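You operate a simulated robot arm through the tools that you are given. There is no shell and no other tool.

The job below is to be done with a simulated robot arm. You get a single attempt, and the scene is never put back.

JOB
The WHEEL line is dead: test its fuse, bin it and fit a spare of the same amps.
Fine: switch the line off first and on again at the end; the tester is on and stays on.
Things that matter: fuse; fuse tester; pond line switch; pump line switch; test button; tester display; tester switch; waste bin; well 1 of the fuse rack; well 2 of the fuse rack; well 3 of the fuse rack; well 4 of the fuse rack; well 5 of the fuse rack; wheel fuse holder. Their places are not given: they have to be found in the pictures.

Only the result counts: the job must be done as asked and must still hold three seconds after the hand-in. Knocking over, shifting, dropping, spilling or breaking anything else fails it.

ROBOT AND FRAMES
A 6-joint arm with a fingered hand, fixed in place. Base frame: the origin is on the floor under the middle of its stand, x ahead of it, y to its left, z up; the work surface is at about z = 720. Units: mm, rad, N and s.
With the tool pointing down near the work surface it reaches from about 420 to 820 mm from the base axis. Its first joint turns from -2.897 to 2.897 rad. Payload 4 kg.
The TCP is the grasp point between the finger pads, 20 mm short of the fingertips. In the tool frame z runs along the fingers and y along their closing line. The gripper opens to 140 mm; its body begins 54 mm behind the TCP. The gripper is a hand of 3 fingers: y runs from the thumb to the fingers, the wrist lies at [0, 0, -215] in the tool frame, and closing takes about 1.5 s.
Orientation is that of the tool frame in the base frame, as [roll, pitch, yaw] about the fixed x, y, z axes, in that order (R = Rz(yaw) Ry(pitch) Rx(roll)). With the fingers straight down and closing along the base's y, the tool's x points along the base's -x, its y along +y and its z along -z.

CONTROLS
- The arm moves only by the tool step_arm. Its argument "series" is a list of rows, each a list of 6 numbers: the shift along the base's x, y, z in mm, then the turn, a rotation vector about the base's x, y, z in rad. In form: [[tx, ty, tz, wx, wy, wz], ...]. A call has 1 to 20 rows; each row is the pose to reach, as a shift and turn from the pose commanded when the call began. "gripper" is the finger opening in mm, from 0 to 140, set as the call begins (left out, the last holds). A row lasts 0.2 s, in which the tool goes at most 50 mm and 0.15 rad; a call with a longer step from one row to the next is refused whole, and so is a gripper value outside its range. A pose out of reach is approached as far as the arm can. The call stops where the force on the tool passes 40 N (or 10 N more than at its start, if that is more) or the arm is blocked; 0.2 s more then pass. Each finger travels about 45 mm/s and halts on what it meets, pressing with about 31 N; the grip force reading is that of the motor and also rises with nothing between the fingers. The clock runs only during rows and for 0.2 s after the last one: add rows that repeat a pose to give the fingers time. The reply holds the time, the measured pose of the TCP, the force on the tool along the base axes, the opening and the grip force, in the units named above and with some noise, with the torque about the TCP (base axes, N m) and any sound that the robot's microphone picked up, and new pictures: "pictures" is both (left out), scene, wrist or none.
- Cameras (640 x 400 px; columns grow to the right, rows downward): "scene" is fixed at [50, -499.9, 1280.4]; the picture's right is [0.46, -0.89, 0.00], its down [-0.44, -0.23, -0.87] and it looks along [0.77, 0.40, -0.50] (base axes); focal length 366 px, centre (320, 200). "wrist" rides on the gripper at [74, -43, -79] in the tool frame; the picture's right is [0.50, 0.87, 0.00], its down [-0.59, 0.34, -0.73] and it looks along [-0.64, 0.37, 0.68] (tool axes); focal length 275 px, centre (320, 200).
- raise_lower(by): moves the trunk up (or, below 0, down) by that many mm; the arm rides with it, the base frame stays. It gives what a move gives, with no picture.
- curl_fingers(finger1, finger2, thumb_bend): sets how far each is bent, from 0 (flat) to 100 (curled in); at 30 the hand is open as for a grip, at 70 the pads meet at the TCP. One left out holds its place. A second passes; each finger stops where it meets its share of the squeeze, and holds until it gets a number again. A gripper value or a shape takes the hand back. It gives what a move gives, with no picture; readings hold the bend of each and the force on the fingers (four entries, about 0 where the hand has none), thumb and palm.
- grasp_type(shape): the hand has 3 fingers and takes this shape, open, in about a second: jaw (thumb against the fingers, like two jaws); tri (thumb and two fingers); tip (a fingertip pinch); poke (one finger out to press); point (the index stretched); flat (the hand flat); cup (the hand cupped); fist (a fist). The gripper value then closes the fingers along that shape, each until it touches; the sizes above hold for jaw. It gives what a move gives, with no picture.
- measure_at(camera, pixels): for up to 12 pixels [column, row] of the newest picture of that camera ("zoom" is the newest enlarged one), the place [x, y, z] in the base frame of the surface seen there, good to about 2 mm. The clock stands still meanwhile.
- zoom(camera, box): a new picture of the part [left, top, right, bottom] of that camera's present view, enlarged. The clock stands still meanwhile.
- close_job(): hands the job in; it is judged then, once.

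Leave the gripper open and the arm clear of the work at the hand-in unless told otherwise.

The tools are called after "Request:" as name(argument=value, ...) on one line, values as JSON. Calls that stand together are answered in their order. step_arm: Moves the arm, as the interface text tells. Its arguments: {"type":"object","properties":{"series":{"type":"array"},"gripper":{"type":"number"},"pictures":{"type":"string","enum":["both","scene","wrist","none"]}},"required":["series"]} The other tools are called the same way: raise_lower (by) moves the trunk up or down; grasp_type (shape) gives the hand a shape; curl_fingers (finger1, finger2, thumb_bend) moves the fingers one by one; measure_at (camera, pixels) gives the place of the surface under pixels of a picture; zoom (camera, box) takes an enlarged picture of a part of a camera's view; close_job () hands the job in.

At the start:

```text
clock: 0.0
tcp_pos: [544.7, -210.8, 1007.1]
ee_rot: [3.142, 0.001, 3.141]
ft_force: [0.7, -0.4, -0.3]
wrist_torque: [-0.02, 0.03, -0.02]
grip_width: 139.9
grip_force: 0.0
shape: jaw
bend: [30.0, 30.0, 30.0]
finger forces: [0.0, 0.1, 0.0, 0.0, 0.1, 0.1]
trunk travel left (down, up): [-25.0, 565.0]
```

scene: 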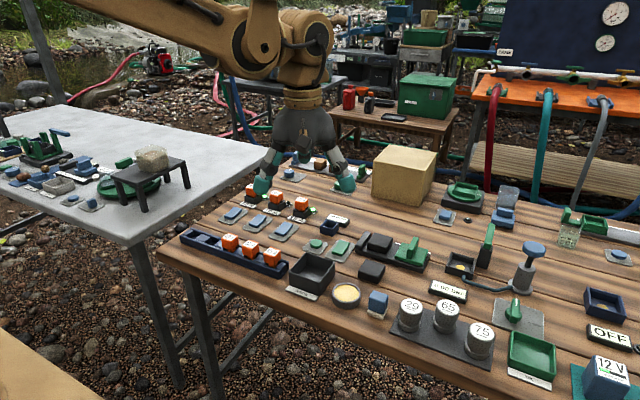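
wrist: 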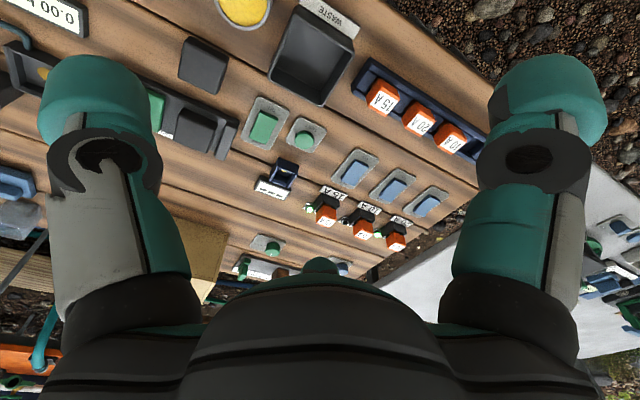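

I see the fuse rack (dark blue tray with orange fuses) near pixel (235,248) in the scene. There are three fuse holders near (275,200) and three switches near (255,222). The waste bin is at about (312,272) and the tester is somewhere around (325,225). I'll zoom in to read the labels.

Request:
zoom(camera="scene", box=[170, 160, 350, 300])

Request:
zoom(camera="wrist", box=[220, 40, 480, 290])

Request:
zoom(camera="scene", box=[300, 170, 500, 310])

```text
2.86 times, centred on (260, 230) of scene
```

zoom: 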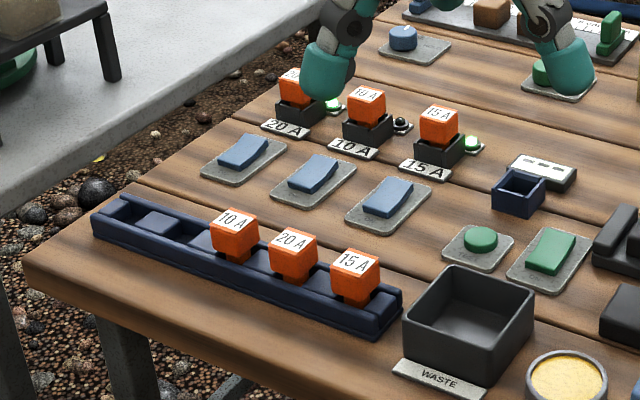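

```text
1.60 times, centred on (350, 165) of wrist
```

zoom: 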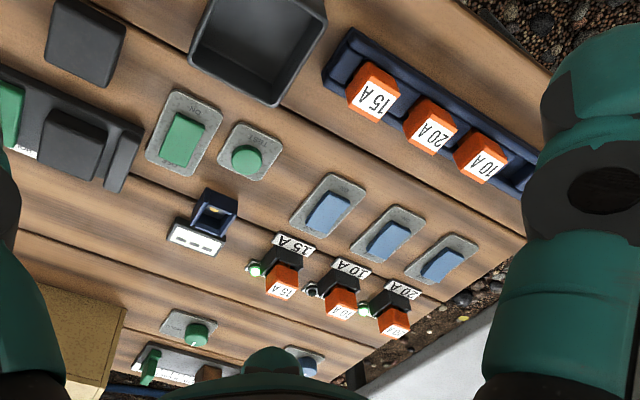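

```text
2.86 times, centred on (400, 240) of scene
```

zoom: 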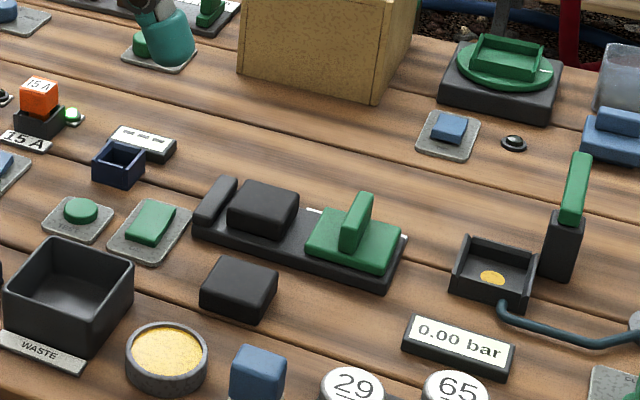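

The middle holder (10 A) has a dark lamp and the other two lamps are lit. I'll zoom in closer for line names and markings on the switches and tester.

Request:
zoom(camera="scene", box=[220, 175, 320, 237])

Request:
zoom(camera="wrist", box=[300, 140, 460, 260])

Request:
zoom(camera="wrist", box=[230, 80, 350, 210])

Request:
zoom(camera="scene", box=[300, 205, 370, 270])

```text
6.40 times, centred on (270, 206) of scene
```

zoom: 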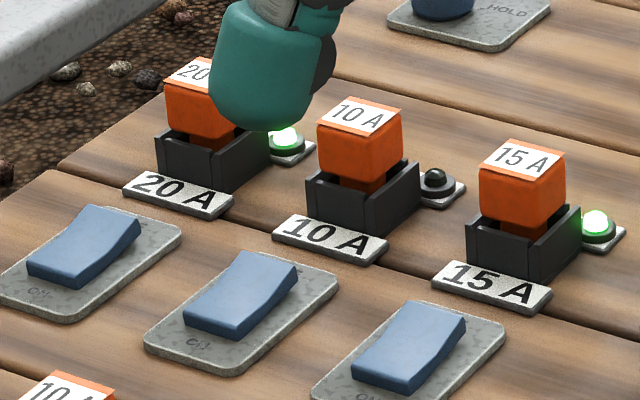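

```text
3.33 times, centred on (380, 200) of wrist
```

zoom: 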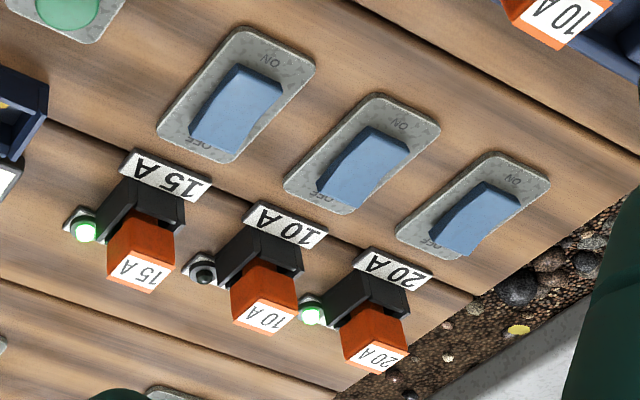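

```text
3.08 times, centred on (290, 145) of wrist
```

zoom: 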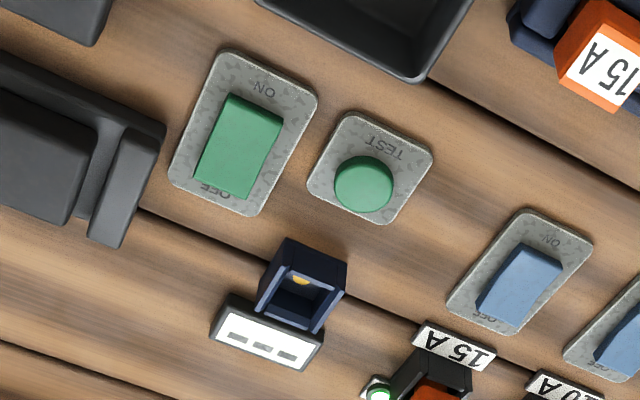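

```text
6.15 times, centred on (335, 238) of scene
```

zoom: 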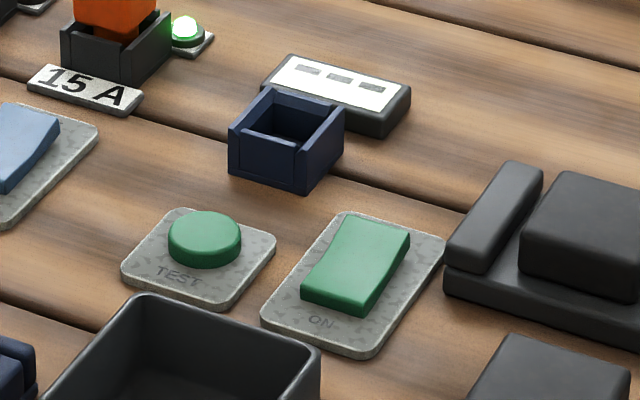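

The picture is clear enough to use. The wheel line is the middle one: 10 A, with its lamp dark. Next I'll take the zooms again one at a time and measure points, starting with the holders.

Request:
zoom(camera="scene", box=[220, 175, 320, 237])

Request:
measure_at(camera="zoom", pixels=[[365, 115], [320, 128], [378, 134], [402, 110], [348, 98], [345, 155], [310, 175], [363, 200], [418, 165], [435, 178], [330, 238], [390, 150]])

Request:
measure_at(camera="zoom", pixels=[[265, 262], [293, 268], [240, 325], [190, 315], [240, 255], [215, 290], [150, 345], [330, 285], [245, 365], [280, 300], [90, 235], [410, 340]])

```text
6.40 times, centred on (270, 206) of scene
```

zoom: 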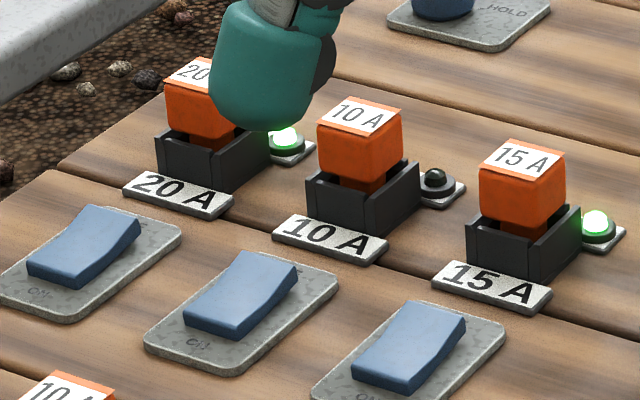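

```text
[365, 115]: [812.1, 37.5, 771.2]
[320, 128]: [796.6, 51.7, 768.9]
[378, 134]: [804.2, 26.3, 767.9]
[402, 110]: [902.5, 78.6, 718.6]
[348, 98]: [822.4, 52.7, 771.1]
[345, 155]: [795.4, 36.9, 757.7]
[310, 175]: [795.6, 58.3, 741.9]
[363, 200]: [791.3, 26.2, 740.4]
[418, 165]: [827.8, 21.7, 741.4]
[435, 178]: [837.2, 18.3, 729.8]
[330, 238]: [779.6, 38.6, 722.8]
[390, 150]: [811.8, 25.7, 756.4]
```

```text
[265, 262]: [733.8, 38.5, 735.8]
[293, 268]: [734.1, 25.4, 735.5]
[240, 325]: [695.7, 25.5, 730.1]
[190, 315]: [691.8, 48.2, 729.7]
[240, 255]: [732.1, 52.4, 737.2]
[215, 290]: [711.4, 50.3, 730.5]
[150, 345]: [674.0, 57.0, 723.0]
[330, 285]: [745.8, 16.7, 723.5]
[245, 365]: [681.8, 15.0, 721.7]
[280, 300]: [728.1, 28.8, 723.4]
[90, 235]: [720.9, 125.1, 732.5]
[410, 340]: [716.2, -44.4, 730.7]
```

The wheel switch rocker is lower on its near (-x) "ON" side (z about 730) than on its far side (z about 736), so it is on. Next I'll measure the rack and the tester area.

Request:
zoom(camera="scene", box=[175, 215, 295, 285])

Request:
measure_at(camera="zoom", pixels=[[300, 130], [320, 160], [400, 190], [520, 240], [90, 130], [170, 150], [350, 170], [45, 130], [310, 185], [370, 210], [250, 170], [280, 140]])

```text
5.33 times, centred on (235, 250) of scene
```

zoom: 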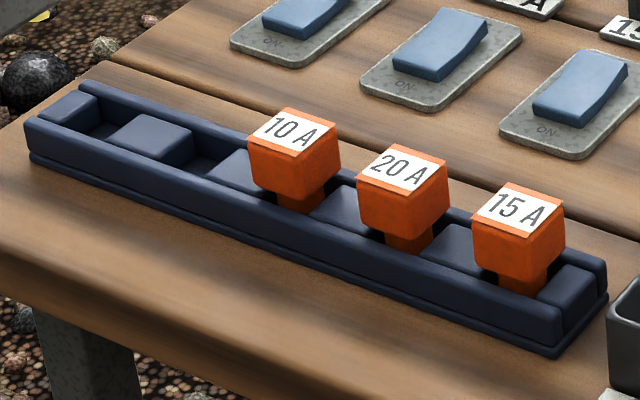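

```text
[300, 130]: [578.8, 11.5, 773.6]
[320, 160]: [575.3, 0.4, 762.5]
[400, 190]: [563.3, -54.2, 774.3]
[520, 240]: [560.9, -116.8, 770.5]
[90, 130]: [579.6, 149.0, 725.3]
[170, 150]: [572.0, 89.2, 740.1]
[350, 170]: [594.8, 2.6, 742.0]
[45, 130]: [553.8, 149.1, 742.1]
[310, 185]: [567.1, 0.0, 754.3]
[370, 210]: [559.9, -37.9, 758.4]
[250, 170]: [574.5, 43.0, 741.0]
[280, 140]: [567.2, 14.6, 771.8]
```

Request:
measure_at(camera="zoom", pixels=[[252, 136], [288, 110], [337, 126], [303, 152], [252, 142], [256, 180], [303, 192], [338, 165], [304, 200], [280, 205], [320, 200], [303, 158]])

Request:
measure_at(camera="zoom", pixels=[[30, 120], [95, 85], [600, 265], [558, 325], [440, 265], [215, 185], [230, 150], [460, 10], [430, 65], [570, 105], [590, 65], [300, 20]])

Request:
zoom(camera="scene", box=[300, 205, 370, 270])

Request:
measure_at(camera="zoom", pixels=[[232, 128], [300, 152], [270, 90], [342, 110], [270, 150], [318, 140], [280, 130], [250, 105], [205, 220], [290, 130], [170, 235], [240, 240]])

Request:
measure_at(camera="zoom", pixels=[[290, 62], [410, 95], [270, 85], [375, 130], [340, 90], [380, 240], [330, 290], [350, 220], [260, 280], [90, 330], [200, 360], [150, 380]])

```text
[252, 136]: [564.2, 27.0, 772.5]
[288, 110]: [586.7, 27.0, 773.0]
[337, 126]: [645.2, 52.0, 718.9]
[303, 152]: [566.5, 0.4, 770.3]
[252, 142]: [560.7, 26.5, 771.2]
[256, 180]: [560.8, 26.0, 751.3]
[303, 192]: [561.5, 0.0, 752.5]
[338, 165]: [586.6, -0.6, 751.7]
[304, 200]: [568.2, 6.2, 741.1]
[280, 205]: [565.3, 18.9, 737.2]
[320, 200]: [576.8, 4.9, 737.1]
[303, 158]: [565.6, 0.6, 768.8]
```

```text
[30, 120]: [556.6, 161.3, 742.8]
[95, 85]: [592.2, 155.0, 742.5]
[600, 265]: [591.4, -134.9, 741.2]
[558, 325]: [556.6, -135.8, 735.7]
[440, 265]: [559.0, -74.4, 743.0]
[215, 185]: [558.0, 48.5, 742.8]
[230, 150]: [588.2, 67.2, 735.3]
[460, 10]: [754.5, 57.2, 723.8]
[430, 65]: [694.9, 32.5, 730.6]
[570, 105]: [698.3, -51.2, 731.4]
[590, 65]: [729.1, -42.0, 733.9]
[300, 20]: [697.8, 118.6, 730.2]
```

```text
6.15 times, centred on (335, 238) of scene
```

zoom: 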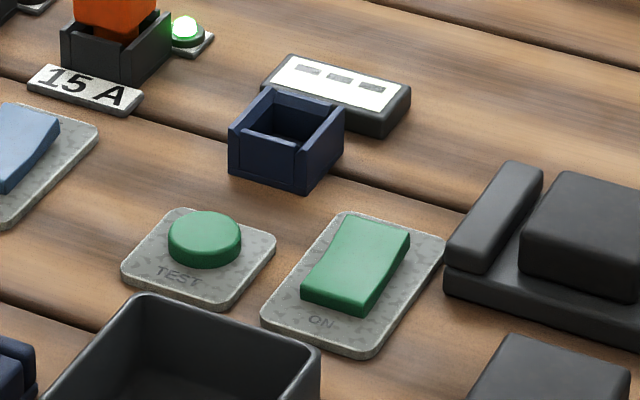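

```text
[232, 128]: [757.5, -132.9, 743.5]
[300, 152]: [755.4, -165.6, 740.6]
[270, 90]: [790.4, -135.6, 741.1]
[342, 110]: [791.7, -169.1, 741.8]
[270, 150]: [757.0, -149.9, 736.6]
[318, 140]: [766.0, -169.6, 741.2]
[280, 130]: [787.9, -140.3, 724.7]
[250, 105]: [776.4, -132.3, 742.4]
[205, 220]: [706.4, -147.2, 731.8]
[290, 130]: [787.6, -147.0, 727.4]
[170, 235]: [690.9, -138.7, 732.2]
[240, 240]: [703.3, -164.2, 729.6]
```

```text
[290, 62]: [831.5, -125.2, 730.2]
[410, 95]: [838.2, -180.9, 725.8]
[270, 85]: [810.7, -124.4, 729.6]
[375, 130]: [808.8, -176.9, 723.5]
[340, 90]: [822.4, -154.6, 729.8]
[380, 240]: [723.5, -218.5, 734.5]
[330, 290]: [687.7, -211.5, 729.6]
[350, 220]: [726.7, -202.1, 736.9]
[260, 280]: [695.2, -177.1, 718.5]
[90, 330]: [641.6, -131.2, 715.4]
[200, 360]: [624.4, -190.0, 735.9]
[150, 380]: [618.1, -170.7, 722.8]
```

Everything sits square to the base axes:
- Wheel fuse head: centre about (809, 40), z 752 to 772
- Tester socket: about (773.5, -151), rim z 742
- Test button: about (703, -150)
- 10 A spare in the rack: about (574, 13)

Next I'll measure the waste bin and the 20 A and 15 A holders.

Request:
zoom(camera="scene", box=[270, 235, 350, 305])

Request:
measure_at(camera="zoom", pixels=[[165, 192], [270, 258], [245, 105], [370, 150], [260, 190], [330, 160], [200, 170], [310, 225], [210, 150], [350, 190], [200, 265], [300, 290]])

```text
5.71 times, centred on (310, 270) of scene
```

zoom: 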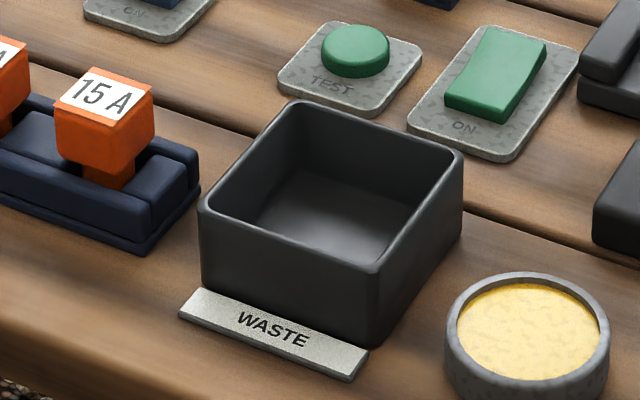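

```text
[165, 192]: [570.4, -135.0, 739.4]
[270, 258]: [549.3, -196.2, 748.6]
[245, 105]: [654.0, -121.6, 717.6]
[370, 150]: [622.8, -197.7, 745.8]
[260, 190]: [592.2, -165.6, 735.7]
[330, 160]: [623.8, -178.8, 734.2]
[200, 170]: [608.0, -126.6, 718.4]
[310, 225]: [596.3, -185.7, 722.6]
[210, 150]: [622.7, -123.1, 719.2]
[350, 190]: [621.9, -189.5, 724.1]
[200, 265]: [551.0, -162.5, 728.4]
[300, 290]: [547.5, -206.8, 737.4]
```

Request:
measure_at(camera="zoom", pixels=[[204, 208], [203, 215], [295, 104], [300, 104], [455, 152], [458, 153], [376, 268], [374, 274], [250, 238], [380, 128], [250, 155], [420, 205]])

Request:
grasp_type(shape="poke")

```text
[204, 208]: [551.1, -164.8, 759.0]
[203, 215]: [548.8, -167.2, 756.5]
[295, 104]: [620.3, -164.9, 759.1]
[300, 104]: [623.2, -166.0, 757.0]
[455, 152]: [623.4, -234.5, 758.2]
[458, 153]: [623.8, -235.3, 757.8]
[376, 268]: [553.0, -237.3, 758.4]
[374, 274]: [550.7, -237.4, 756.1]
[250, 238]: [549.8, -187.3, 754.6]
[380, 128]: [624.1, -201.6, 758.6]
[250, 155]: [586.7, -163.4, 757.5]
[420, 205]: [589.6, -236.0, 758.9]
```

```text
clock: 0.9
tcp_pos: [546.2, -212.3, 1006.4]
ee_rot: [-3.141, 0.0, -3.141]
ft_force: [-0.1, -0.5, -0.7]
wrist_torque: [-0.01, -0.01, -0.02]
grip_width: 0.0
grip_force: 0.0
shape: poke
bend: [28.0, 28.0, 72.0]
finger forces: [0.1, 0.0, 0.0, 0.0, 0.0, 0.0]
trunk travel left (down, up): [-25.0, 565.0]
```

The bin is centred at about (587, -200) with its rim at z 759. I have set the poke shape, so I'll hold still for two rows and look at how the hand is posed.

Request:
step_arm(series=[[0, 0, 0, 0, 0, 0], [0, 0, 0, 0, 0, 0], [0, 0, 0, 0, 0, 0]], pictures="both")

```text
clock: 1.7
tcp_pos: [546.2, -211.5, 1006.4]
ee_rot: [-3.141, 0.0, -3.14]
ft_force: [0.1, -0.2, -0.5]
wrist_torque: [-0.02, 0.0, 0.03]
grip_width: 0.0
grip_force: 0.0
shape: poke
bend: [28.0, 28.0, 72.0]
finger forces: [0.1, 0.1, 0.0, 0.0, 0.0, 0.1]
trunk travel left (down, up): [-25.0, 565.0]
```

scene: 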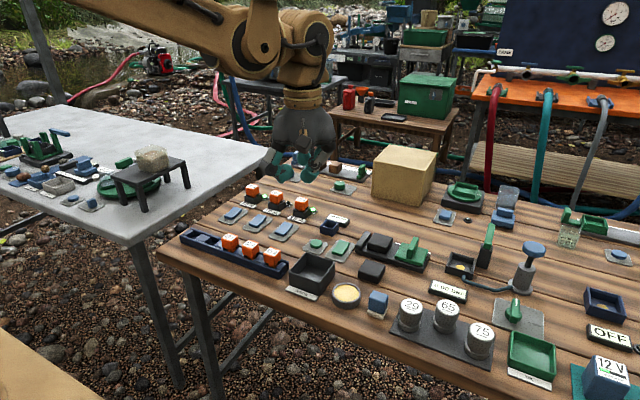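
wrist: 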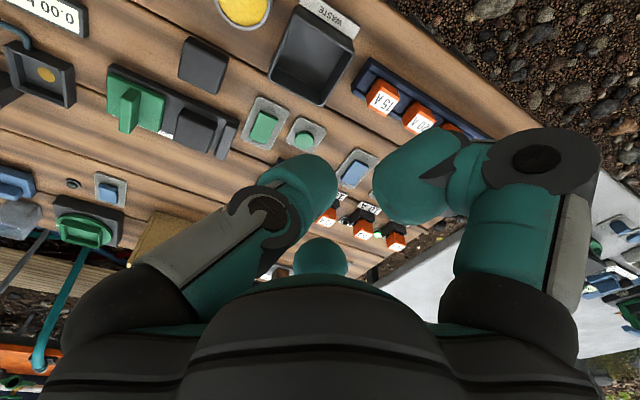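

Request:
zoom(camera="scene", box=[250, 90, 370, 200])

Request:
zoom(camera="wrist", box=[180, 100, 620, 380])

```text
3.64 times, centred on (310, 145) of scene
```

zoom: 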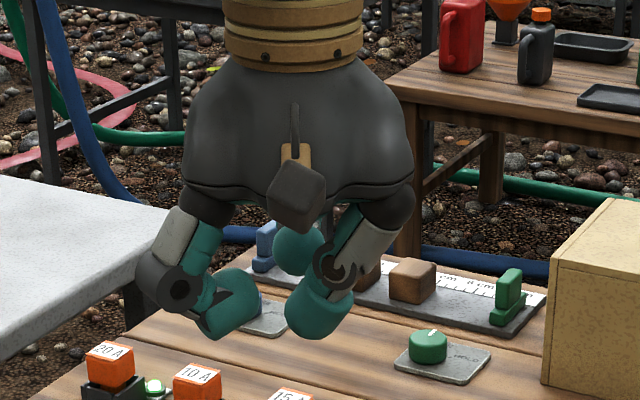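

```text
1.43 times, centred on (400, 240) of wrist
```

zoom: 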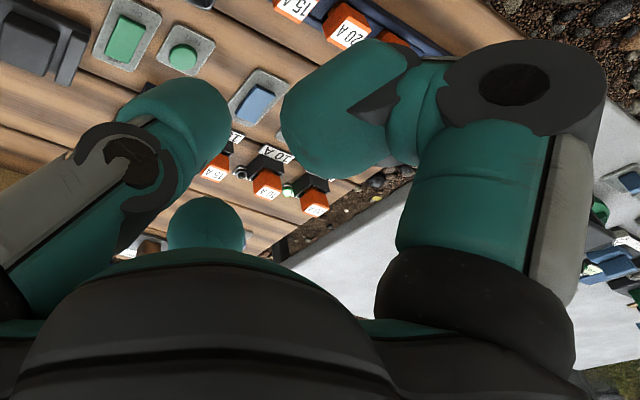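

Request:
zoom(camera="scene", box=[260, 130, 360, 192])

Request:
measure_at(camera="zoom", pixels=[[180, 330], [190, 300], [140, 305], [100, 230], [320, 320], [335, 330], [300, 260], [280, 175], [280, 200], [350, 240], [230, 300], [210, 320]])

Request:
measure_at(camera="wrist", pixels=[[320, 258], [305, 180], [310, 200], [290, 170], [400, 190], [380, 180], [400, 215], [440, 145], [330, 190], [265, 205], [530, 160], [470, 170]])

```text
6.40 times, centred on (310, 161) of scene
```

zoom: 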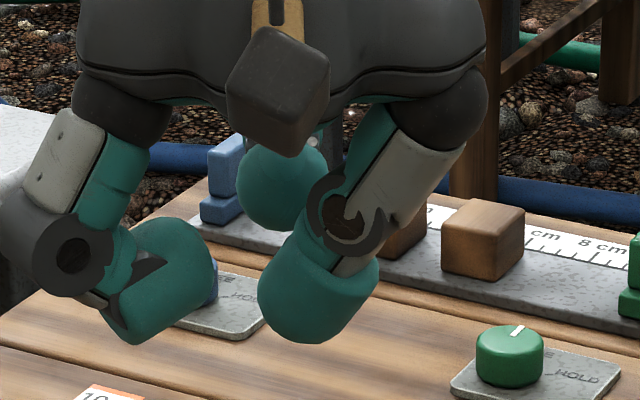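

```text
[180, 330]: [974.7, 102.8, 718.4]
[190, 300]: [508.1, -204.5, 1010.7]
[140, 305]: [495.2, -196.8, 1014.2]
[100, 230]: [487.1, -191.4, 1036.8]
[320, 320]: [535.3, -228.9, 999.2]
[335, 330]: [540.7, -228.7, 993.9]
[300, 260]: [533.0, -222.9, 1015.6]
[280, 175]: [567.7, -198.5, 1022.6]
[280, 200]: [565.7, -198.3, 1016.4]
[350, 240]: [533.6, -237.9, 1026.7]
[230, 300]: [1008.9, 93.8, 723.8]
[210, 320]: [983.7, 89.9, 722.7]
```

```text
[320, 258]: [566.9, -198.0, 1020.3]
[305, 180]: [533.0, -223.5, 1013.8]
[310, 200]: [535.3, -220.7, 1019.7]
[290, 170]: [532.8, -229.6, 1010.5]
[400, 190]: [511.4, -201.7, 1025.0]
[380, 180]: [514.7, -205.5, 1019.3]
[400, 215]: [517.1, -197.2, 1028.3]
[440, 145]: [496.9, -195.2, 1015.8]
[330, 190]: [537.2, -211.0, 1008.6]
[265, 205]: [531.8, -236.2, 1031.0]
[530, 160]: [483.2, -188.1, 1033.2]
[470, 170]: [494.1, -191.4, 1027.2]
```

In poke, the thumb hangs lowest (about z 994 or below) and the two fingers are curled beside it. I'll look at the "point" shape for comparison before choosing.

Request:
grasp_type(shape="point")

Request:
step_arm(series=[[0, 0, 0, 0, 0, 0], [0, 0, 0, 0, 0, 0]], pictures="both")

Request:
zoom(camera="scene", box=[260, 130, 360, 192])

```text
clock: 2.6
tcp_pos: [544.9, -211.1, 1006.5]
ee_rot: [3.141, 0.0, 3.14]
ft_force: [-0.8, 0.6, -0.4]
wrist_torque: [0.01, -0.01, 0.0]
grip_width: 0.0
grip_force: 0.0
shape: point
bend: [82.0, 100.0, 56.0]
finger forces: [0.1, 0.0, 0.0, 0.0, 0.0, 0.0]
trunk travel left (down, up): [-25.0, 565.0]
```

```text
clock: 3.2
tcp_pos: [546.1, -210.1, 1006.5]
ee_rot: [-3.141, 0.0, 3.141]
ft_force: [0.7, -0.1, 0.2]
wrist_torque: [0.04, 0.0, 0.0]
grip_width: 0.0
grip_force: 0.0
shape: point
bend: [82.0, 100.0, 56.0]
finger forces: [0.0, 0.0, 0.0, 0.1, 0.0, 0.0]
trunk travel left (down, up): [-25.0, 565.0]
```

scene: 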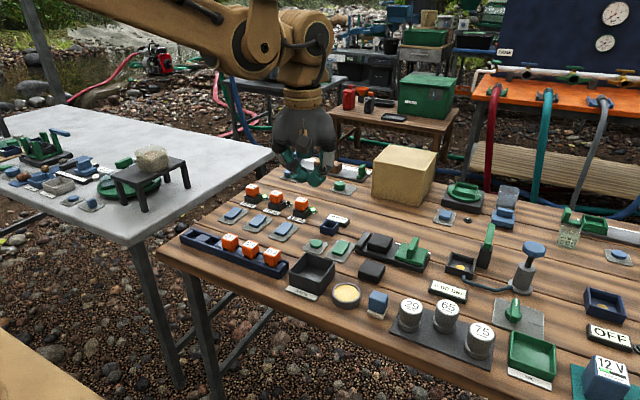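
wrist: 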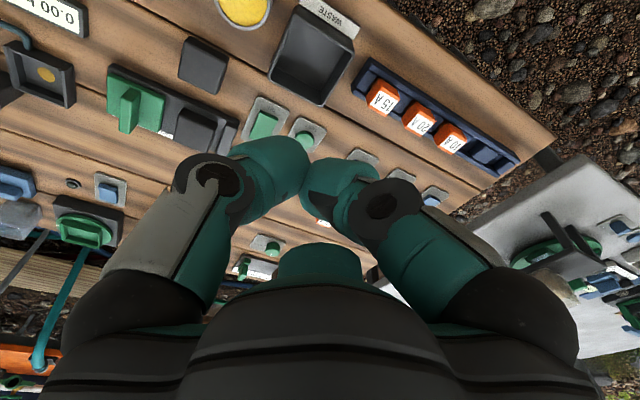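

```text
6.40 times, centred on (310, 161) of scene
```

zoom: 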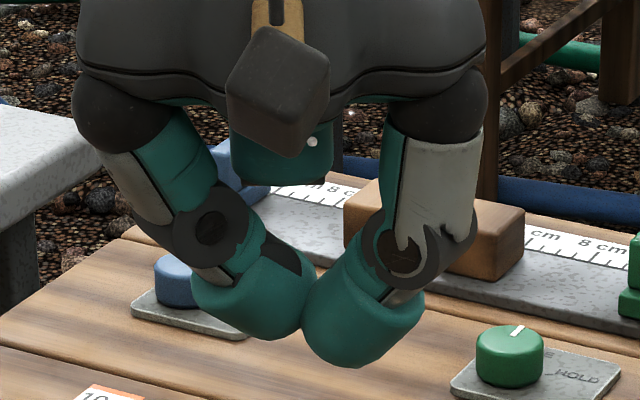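

Now I'll look at the jaw shape at about 40 mm opening, to see where the two fingers and the thumb sit.

Request:
grasp_type(shape="jaw")

Request:
step_arm(series=[[0, 0, 0, 0, 0, 0], [0, 0, 0, 0, 0, 0], [0, 0, 0, 0, 0, 0], [0, 0, 0, 0, 0, 0], [0, 0, 0, 0, 0, 0], [0, 0, 0, 0, 0, 0], [0, 0, 0, 0, 0, 0], [0, 0, 0, 0, 0, 0]], gripper=40, pictures="both")

Request:
zoom(camera="scene", box=[260, 130, 360, 192])

```text
clock: 4.1
tcp_pos: [546.3, -211.5, 1006.1]
ee_rot: [3.141, -0.001, -3.141]
ft_force: [0.0, 0.8, -0.3]
wrist_torque: [0.0, -0.01, 0.0]
grip_width: 139.9
grip_force: 0.1
shape: jaw
bend: [30.0, 30.0, 30.0]
finger forces: [0.0, 0.0, 0.0, 0.0, 0.1, 0.0]
trunk travel left (down, up): [-25.0, 565.0]
```

```text
clock: 5.9
tcp_pos: [545.3, -211.9, 1006.6]
ee_rot: [-3.141, 0.001, -3.141]
ft_force: [0.0, 0.7, 0.3]
wrist_torque: [-0.02, -0.02, 0.01]
grip_width: 40.1
grip_force: 0.1
shape: jaw
bend: [44.0, 44.0, 43.0]
finger forces: [0.0, 0.0, 0.0, 0.0, 0.1, 0.2]
trunk travel left (down, up): [-25.0, 565.0]
```

scene: 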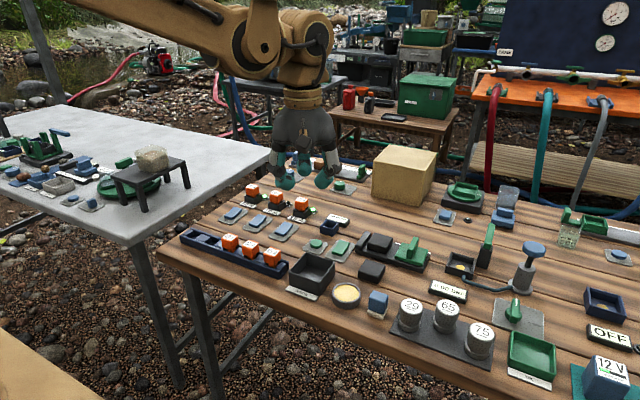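
wrist: 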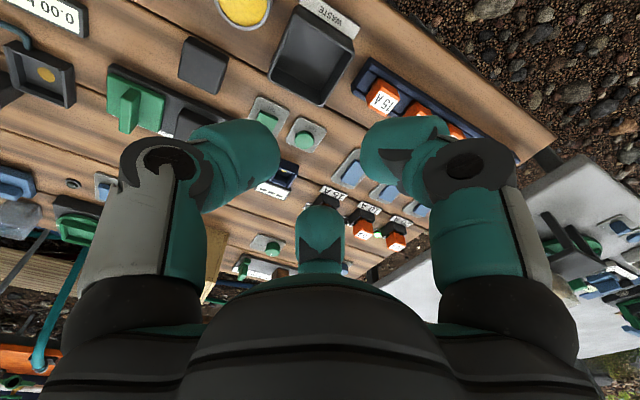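

```text
6.40 times, centred on (310, 161) of scene
```

zoom: 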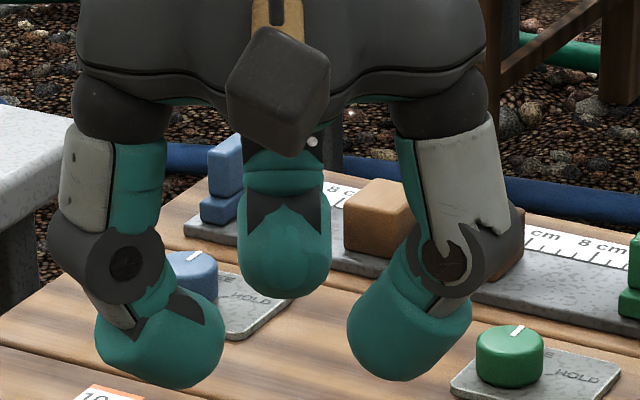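

Request:
measure_at(camera="zoom", pixels=[[170, 340], [200, 380], [110, 340], [220, 320], [285, 250], [245, 260], [328, 250], [290, 292], [400, 340], [350, 320], [460, 330], [410, 375]])

Request:
measure_at(camera="wrist", pixels=[[320, 250], [302, 240], [342, 240], [320, 210], [270, 160], [275, 140], [225, 190], [370, 160], [365, 140], [420, 190], [240, 125], [400, 122]])

```text
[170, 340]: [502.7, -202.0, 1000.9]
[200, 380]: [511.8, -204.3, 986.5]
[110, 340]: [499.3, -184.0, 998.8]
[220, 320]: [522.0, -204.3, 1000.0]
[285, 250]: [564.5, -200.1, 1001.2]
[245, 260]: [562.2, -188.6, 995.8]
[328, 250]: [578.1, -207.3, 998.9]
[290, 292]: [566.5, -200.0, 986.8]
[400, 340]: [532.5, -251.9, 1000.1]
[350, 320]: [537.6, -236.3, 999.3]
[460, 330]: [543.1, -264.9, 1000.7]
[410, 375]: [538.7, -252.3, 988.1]
```

```text
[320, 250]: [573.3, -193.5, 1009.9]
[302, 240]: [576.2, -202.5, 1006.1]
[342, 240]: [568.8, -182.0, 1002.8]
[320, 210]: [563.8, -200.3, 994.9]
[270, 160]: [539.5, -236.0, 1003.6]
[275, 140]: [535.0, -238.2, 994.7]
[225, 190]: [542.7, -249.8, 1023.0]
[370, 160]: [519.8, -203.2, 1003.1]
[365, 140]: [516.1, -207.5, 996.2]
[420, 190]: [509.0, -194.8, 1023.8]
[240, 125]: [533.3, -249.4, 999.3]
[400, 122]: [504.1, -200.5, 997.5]
```

In jaw the two fingers are spread about ±31 mm to either side, too wide for a 26 mm fuse head. I'll look at the "tip" shape instead.

Request:
grasp_type(shape="tip")

Request:
step_arm(series=[[0, 0, 0, 0, 0, 0], [0, 0, 0, 0, 0, 0]], pictures="both")

Request:
zoom(camera="scene", box=[260, 130, 360, 192])

```text
clock: 6.8
tcp_pos: [546.3, -210.5, 1006.1]
ee_rot: [-3.14, 0.0, -3.141]
ft_force: [-0.2, 0.6, -0.3]
wrist_torque: [0.02, 0.0, 0.03]
grip_width: 140.0
grip_force: 0.0
shape: tip
bend: [30.0, 30.0, 30.0]
finger forces: [0.0, 0.0, 0.0, 0.0, 0.1, 0.0]
trunk travel left (down, up): [-25.0, 565.0]
```

```text
clock: 7.4
tcp_pos: [545.4, -210.8, 1006.5]
ee_rot: [-3.141, 0.001, -3.141]
ft_force: [-0.4, 0.2, -0.3]
wrist_torque: [0.01, 0.02, -0.01]
grip_width: 140.1
grip_force: 0.1
shape: tip
bend: [30.0, 30.0, 30.0]
finger forces: [0.1, 0.0, 0.1, 0.0, 0.0, 0.0]
trunk travel left (down, up): [-25.0, 565.0]
```

scene: 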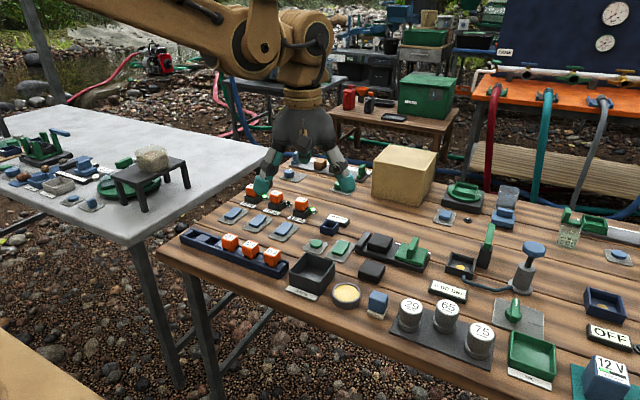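
wrist: 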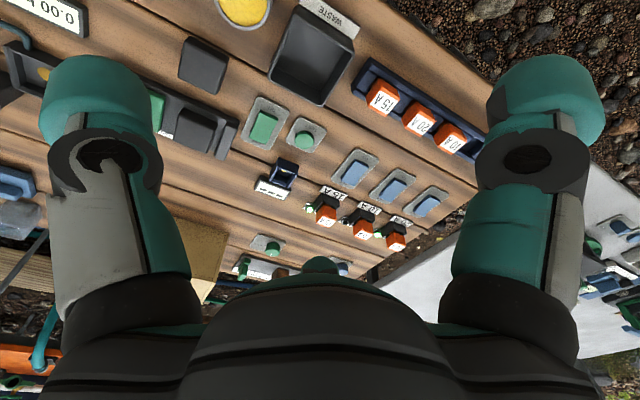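

```text
6.40 times, centred on (310, 161) of scene
```

zoom: 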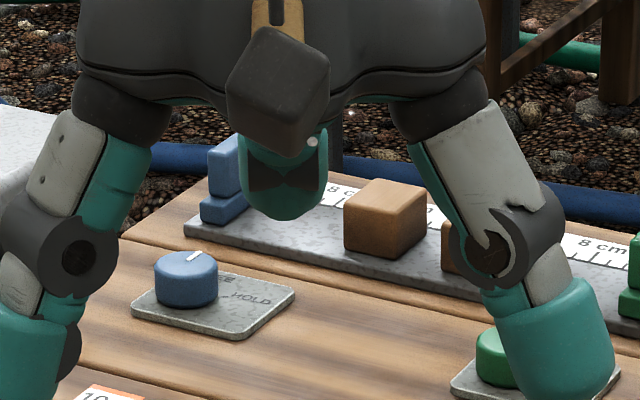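

Now I'll close the tip shape to 28 mm, which is close to the fuse width, and see where the fingers meet.

Request:
step_arm(series=[[0, 0, 0, 0, 0, 0], [0, 0, 0, 0, 0, 0], [0, 0, 0, 0, 0, 0], [0, 0, 0, 0, 0, 0], [0, 0, 0, 0, 0, 0], [0, 0, 0, 0, 0, 0], [0, 0, 0, 0, 0, 0], [0, 0, 0, 0, 0, 0], [0, 0, 0, 0, 0, 0]], gripper=28, pictures="both")

Request:
zoom(camera="scene", box=[260, 130, 360, 192])

```text
clock: 9.4
tcp_pos: [544.9, -211.1, 1005.7]
ee_rot: [3.141, -0.001, 3.141]
ft_force: [0.5, -0.1, -0.3]
wrist_torque: [-0.01, 0.01, 0.01]
grip_width: 28.3
grip_force: 0.1
shape: tip
bend: [49.0, 49.0, 48.0]
finger forces: [0.1, 0.0, 0.1, 0.0, 0.0, 0.0]
trunk travel left (down, up): [-25.0, 565.0]
```

scene: 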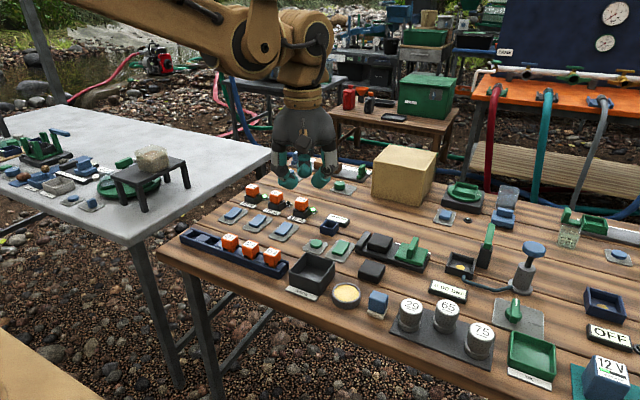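
wrist: 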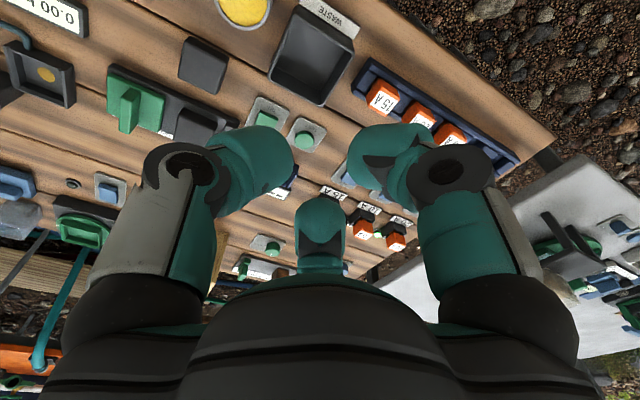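

```text
6.40 times, centred on (310, 161) of scene
```

zoom: 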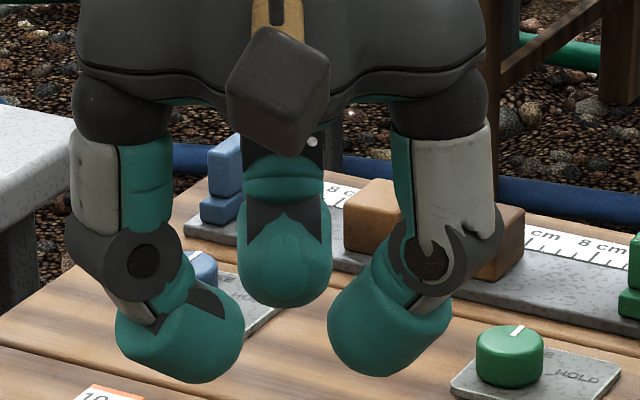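

Request:
measure_at(camera="zoom", pixels=[[180, 340], [120, 340], [240, 330], [215, 375], [285, 250], [245, 260], [328, 260], [290, 300], [380, 330], [332, 330], [440, 320], [390, 372]])

Request:
measure_at(camera="wrist", pixels=[[320, 240], [302, 225], [342, 230], [320, 200], [285, 170], [290, 155], [235, 190], [355, 165], [350, 145], [410, 190], [250, 130], [390, 128]])

Request:
grasp_type(shape="tri")

Request:
step_arm(series=[[0, 0, 0, 0, 0, 0], [0, 0, 0, 0, 0, 0], [0, 0, 0, 0, 0, 0], [0, 0, 0, 0, 0, 0], [0, 0, 0, 0, 0, 0], [0, 0, 0, 0, 0, 0], [0, 0, 0, 0, 0, 0], [0, 0, 0, 0, 0, 0], [0, 0, 0, 0, 0, 0]], gripper=28, pictures="both")

Request:
zoom(camera="scene", box=[260, 130, 360, 192])

```text
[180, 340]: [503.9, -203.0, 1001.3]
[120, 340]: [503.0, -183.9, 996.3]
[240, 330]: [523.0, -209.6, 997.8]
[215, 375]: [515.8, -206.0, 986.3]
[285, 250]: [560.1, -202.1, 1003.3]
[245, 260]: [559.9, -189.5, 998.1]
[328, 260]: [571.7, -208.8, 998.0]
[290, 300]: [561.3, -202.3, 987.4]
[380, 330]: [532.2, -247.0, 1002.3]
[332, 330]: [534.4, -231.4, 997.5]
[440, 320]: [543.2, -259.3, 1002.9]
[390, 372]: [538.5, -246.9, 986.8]
```

```text
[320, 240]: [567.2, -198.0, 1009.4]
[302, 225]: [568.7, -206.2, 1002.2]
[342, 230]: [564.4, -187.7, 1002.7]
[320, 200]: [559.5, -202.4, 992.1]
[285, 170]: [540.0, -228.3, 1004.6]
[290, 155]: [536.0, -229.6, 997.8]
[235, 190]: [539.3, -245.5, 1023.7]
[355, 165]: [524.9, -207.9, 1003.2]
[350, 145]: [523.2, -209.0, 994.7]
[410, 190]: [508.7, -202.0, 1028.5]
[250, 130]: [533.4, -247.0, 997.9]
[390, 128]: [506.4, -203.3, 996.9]
```

```text
clock: 10.3
tcp_pos: [545.1, -211.2, 1006.6]
ee_rot: [3.14, 0.0, -3.139]
ft_force: [-0.2, 0.0, 0.3]
wrist_torque: [-0.01, 0.02, -0.01]
grip_width: 140.1
grip_force: 0.0
shape: tri
bend: [30.0, 30.0, 30.0]
finger forces: [0.0, 0.0, 0.0, 0.0, 0.0, 0.0]
trunk travel left (down, up): [-25.0, 565.0]
```

```text
clock: 12.3
tcp_pos: [545.8, -211.0, 1006.4]
ee_rot: [3.141, 0.0, 3.14]
ft_force: [-1.4, 0.0, 0.0]
wrist_torque: [-0.02, -0.02, 0.02]
grip_width: 27.9
grip_force: 0.1
shape: tri
bend: [49.0, 49.0, 48.0]
finger forces: [0.1, 0.0, 0.0, 0.0, 0.1, 0.0]
trunk travel left (down, up): [-25.0, 565.0]
```

scene: 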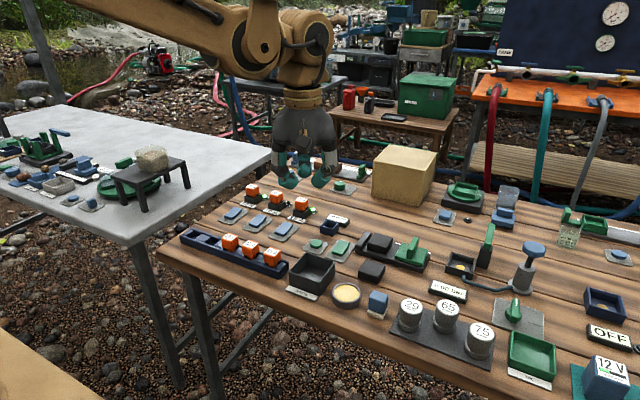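
wrist: 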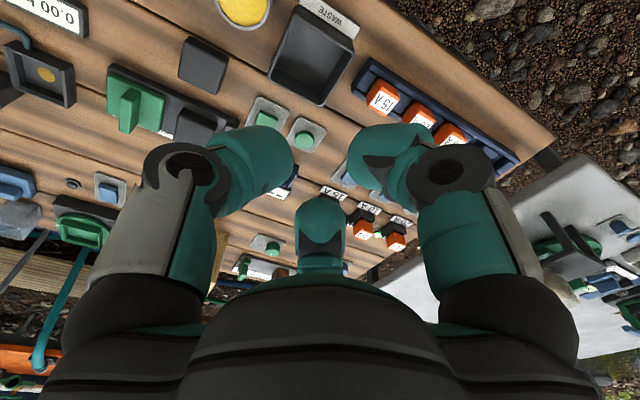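

```text
6.40 times, centred on (310, 161) of scene
```

zoom: 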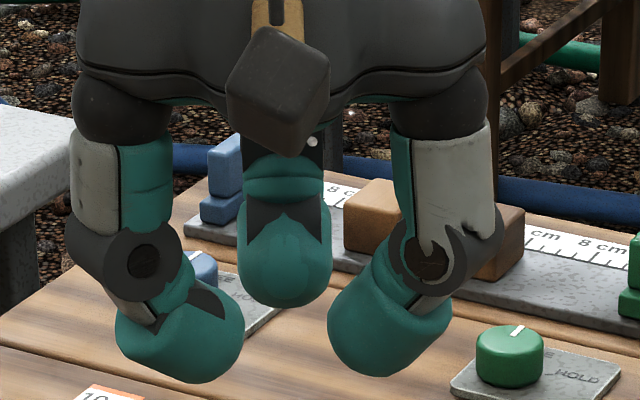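

Jaw, tip and tri all turn out to be the same centring three-finger grip, with fingers 120° apart converging on the TCP. That will hold the 26 mm head, with one digit on a face and the other two near the corners. I'll go back to poke and measure the pressing tip carefully.

Request:
grasp_type(shape="poke")

Request:
step_arm(series=[[0, 0, 0, 0, 0, 0], [0, 0, 0, 0, 0, 0]], pictures="both")

Request:
zoom(camera="wrist", box=[220, 100, 500, 280])

Request:
measure_at(camera="zoom", pixels=[[150, 130], [200, 130], [240, 140], [255, 180], [250, 210], [230, 240], [190, 290], [180, 180], [220, 180], [130, 160], [100, 160], [160, 230]])

Request:
measure_at(camera="zoom", pixels=[[355, 180], [370, 220], [400, 240], [420, 120], [470, 80], [450, 100], [480, 160], [230, 340], [200, 350], [270, 340], [230, 310], [230, 370]])

Request:
zoom(camera="scene", box=[260, 130, 360, 192])

Request:
measure_at(camera="zoom", pixels=[[260, 290], [280, 330], [310, 340], [345, 335], [375, 290], [320, 290], [130, 342], [105, 320], [215, 280], [185, 325], [280, 228], [245, 200]])

```text
clock: 13.2
tcp_pos: [545.4, -211.3, 1006.2]
ee_rot: [3.14, -0.002, 3.14]
ft_force: [-0.2, 0.0, -0.1]
wrist_torque: [-0.04, 0.01, 0.02]
grip_width: 0.1
grip_force: 0.1
shape: poke
bend: [28.0, 28.0, 72.0]
finger forces: [0.0, 0.1, 0.1, 0.0, 0.0, 0.1]
trunk travel left (down, up): [-25.0, 565.0]
```

```text
clock: 13.8
tcp_pos: [544.4, -211.0, 1007.1]
ee_rot: [-3.141, 0.0, 3.141]
ft_force: [0.4, 1.1, 0.8]
wrist_torque: [-0.01, 0.0, -0.02]
grip_width: 0.1
grip_force: 0.1
shape: poke
bend: [28.0, 28.0, 72.0]
finger forces: [0.0, 0.1, 0.1, 0.0, 0.0, 0.0]
trunk travel left (down, up): [-25.0, 565.0]
```

scene: 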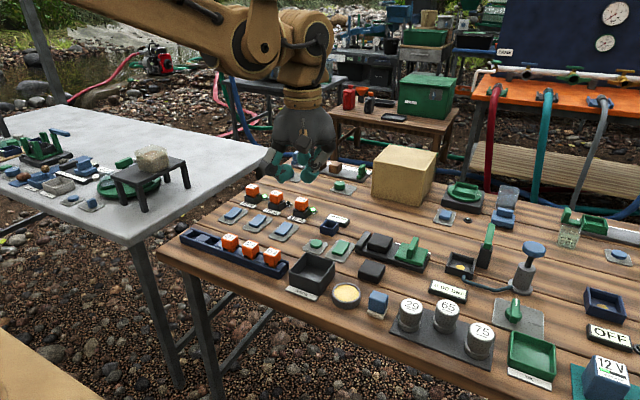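
wrist: 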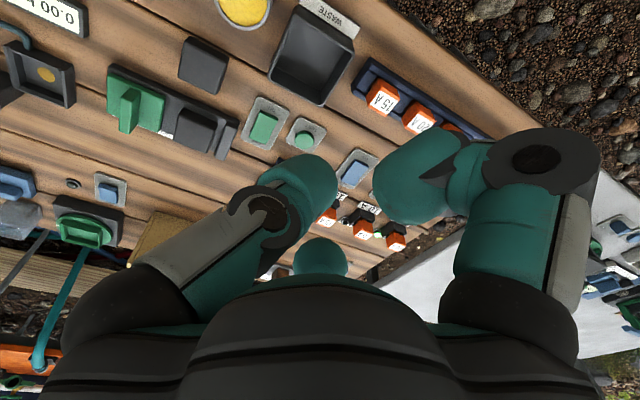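

```text
2.22 times, centred on (360, 190) of wrist
```

zoom: 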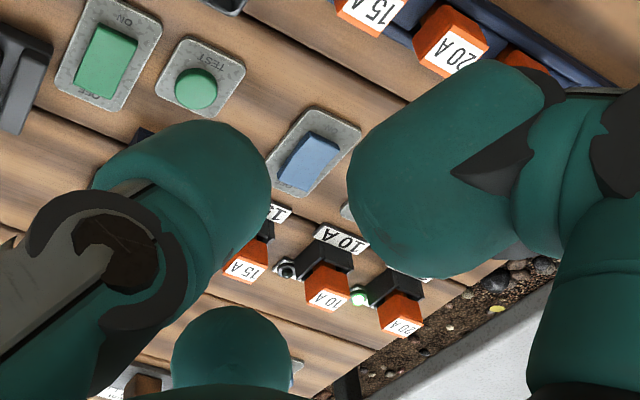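

```text
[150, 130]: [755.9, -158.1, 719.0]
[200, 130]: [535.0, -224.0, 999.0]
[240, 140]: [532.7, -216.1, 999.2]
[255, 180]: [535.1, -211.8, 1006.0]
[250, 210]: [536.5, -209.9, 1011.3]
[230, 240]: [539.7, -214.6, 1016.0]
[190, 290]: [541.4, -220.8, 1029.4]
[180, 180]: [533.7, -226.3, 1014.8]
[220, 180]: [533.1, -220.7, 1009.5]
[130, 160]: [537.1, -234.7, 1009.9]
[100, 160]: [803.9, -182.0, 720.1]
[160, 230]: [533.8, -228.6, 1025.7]
```

```text
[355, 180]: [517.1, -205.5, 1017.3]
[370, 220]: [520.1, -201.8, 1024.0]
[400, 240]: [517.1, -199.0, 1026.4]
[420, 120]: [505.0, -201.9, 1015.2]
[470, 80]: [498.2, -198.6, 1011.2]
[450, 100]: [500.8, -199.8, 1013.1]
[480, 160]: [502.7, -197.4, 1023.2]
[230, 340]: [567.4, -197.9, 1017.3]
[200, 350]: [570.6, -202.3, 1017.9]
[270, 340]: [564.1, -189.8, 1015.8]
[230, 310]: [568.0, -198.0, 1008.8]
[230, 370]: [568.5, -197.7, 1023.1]
```

```text
6.40 times, centred on (310, 161) of scene
```

zoom: 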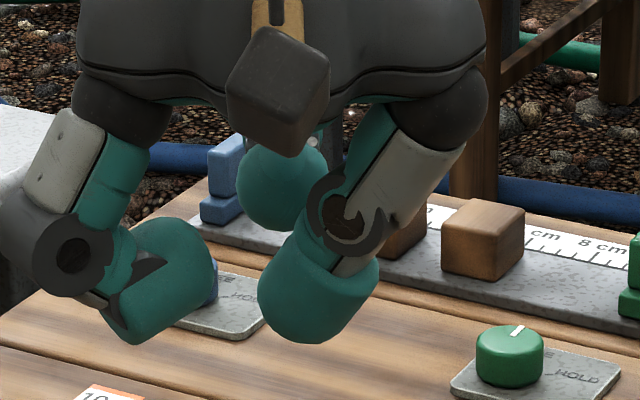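

```text
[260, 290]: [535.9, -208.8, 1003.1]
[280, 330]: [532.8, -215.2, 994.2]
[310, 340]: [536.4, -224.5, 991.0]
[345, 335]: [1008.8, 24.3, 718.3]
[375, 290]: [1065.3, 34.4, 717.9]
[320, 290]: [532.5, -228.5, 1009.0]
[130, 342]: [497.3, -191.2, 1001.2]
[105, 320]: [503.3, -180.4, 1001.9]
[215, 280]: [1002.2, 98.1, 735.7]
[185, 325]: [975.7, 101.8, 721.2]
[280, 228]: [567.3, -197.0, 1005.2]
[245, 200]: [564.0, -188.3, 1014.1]
```

In poke the thumb tip is the lowest point, about 19 mm below the TCP and 7 mm toward the thumb side. The other two digits are at least 12 mm higher. I'll turn the hand +60° about z, which keeps digits clear of neighbouring fuses later. At the same time I'll travel high to above the wheel switch at about (723, 42.5).

Request:
step_arm(series=[[25, 36, 0, 0, 0, 0.1496], [51, 72, 0, 0, 0, 0.2992], [76, 109, 0, 0, 0, 0.4488], [102, 145, 0, 0, 0, 0.5984], [127, 181, 0, 0, 0, 0.748], [152, 217, 0, 0, 0, 0.8976], [177.5, 253.7, 0, 0, 0, 1.0472], [177.5, 253.7, -45, 0, 0, 1.0472], [177.5, 253.7, -90, 0, 0, 1.0472], [177.5, 253.7, -135, 0, 0, 1.0472], [177.5, 253.7, -170, 0, 0, 1.0472], [177.5, 253.7, -170, 0, 0, 1.0472], [177.5, 253.7, -170, 0, 0, 1.0472]], pictures="both")

Request:
zoom(camera="scene", box=[200, 140, 330, 240])

```text
clock: 16.6
tcp_pos: [724.4, 43.7, 837.4]
ee_rot: [3.141, -0.002, -2.095]
ft_force: [-0.5, 0.4, -0.3]
wrist_torque: [0.01, -0.02, -0.01]
grip_width: 0.4
grip_force: 0.1
shape: poke
bend: [28.0, 28.0, 71.0]
finger forces: [0.1, 0.1, 0.1, 0.0, 0.0, 0.0]
trunk travel left (down, up): [-25.0, 565.0]
```

scene: 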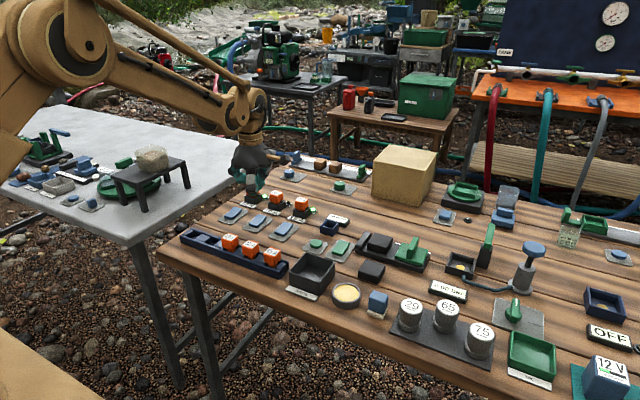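
wrist: 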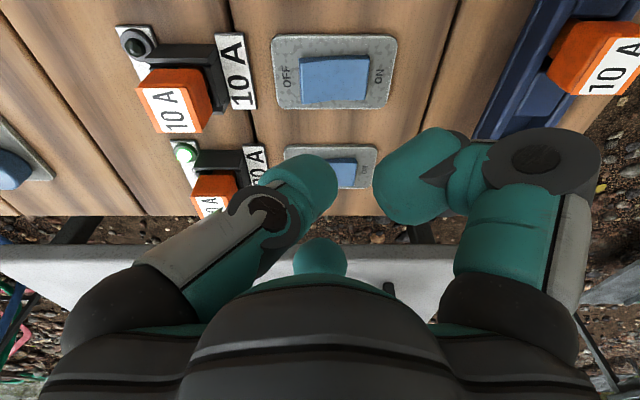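

```text
4.00 times, centred on (265, 190) of scene
```

zoom: 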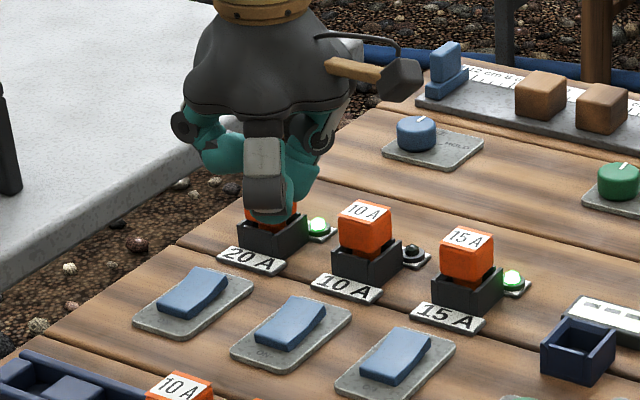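

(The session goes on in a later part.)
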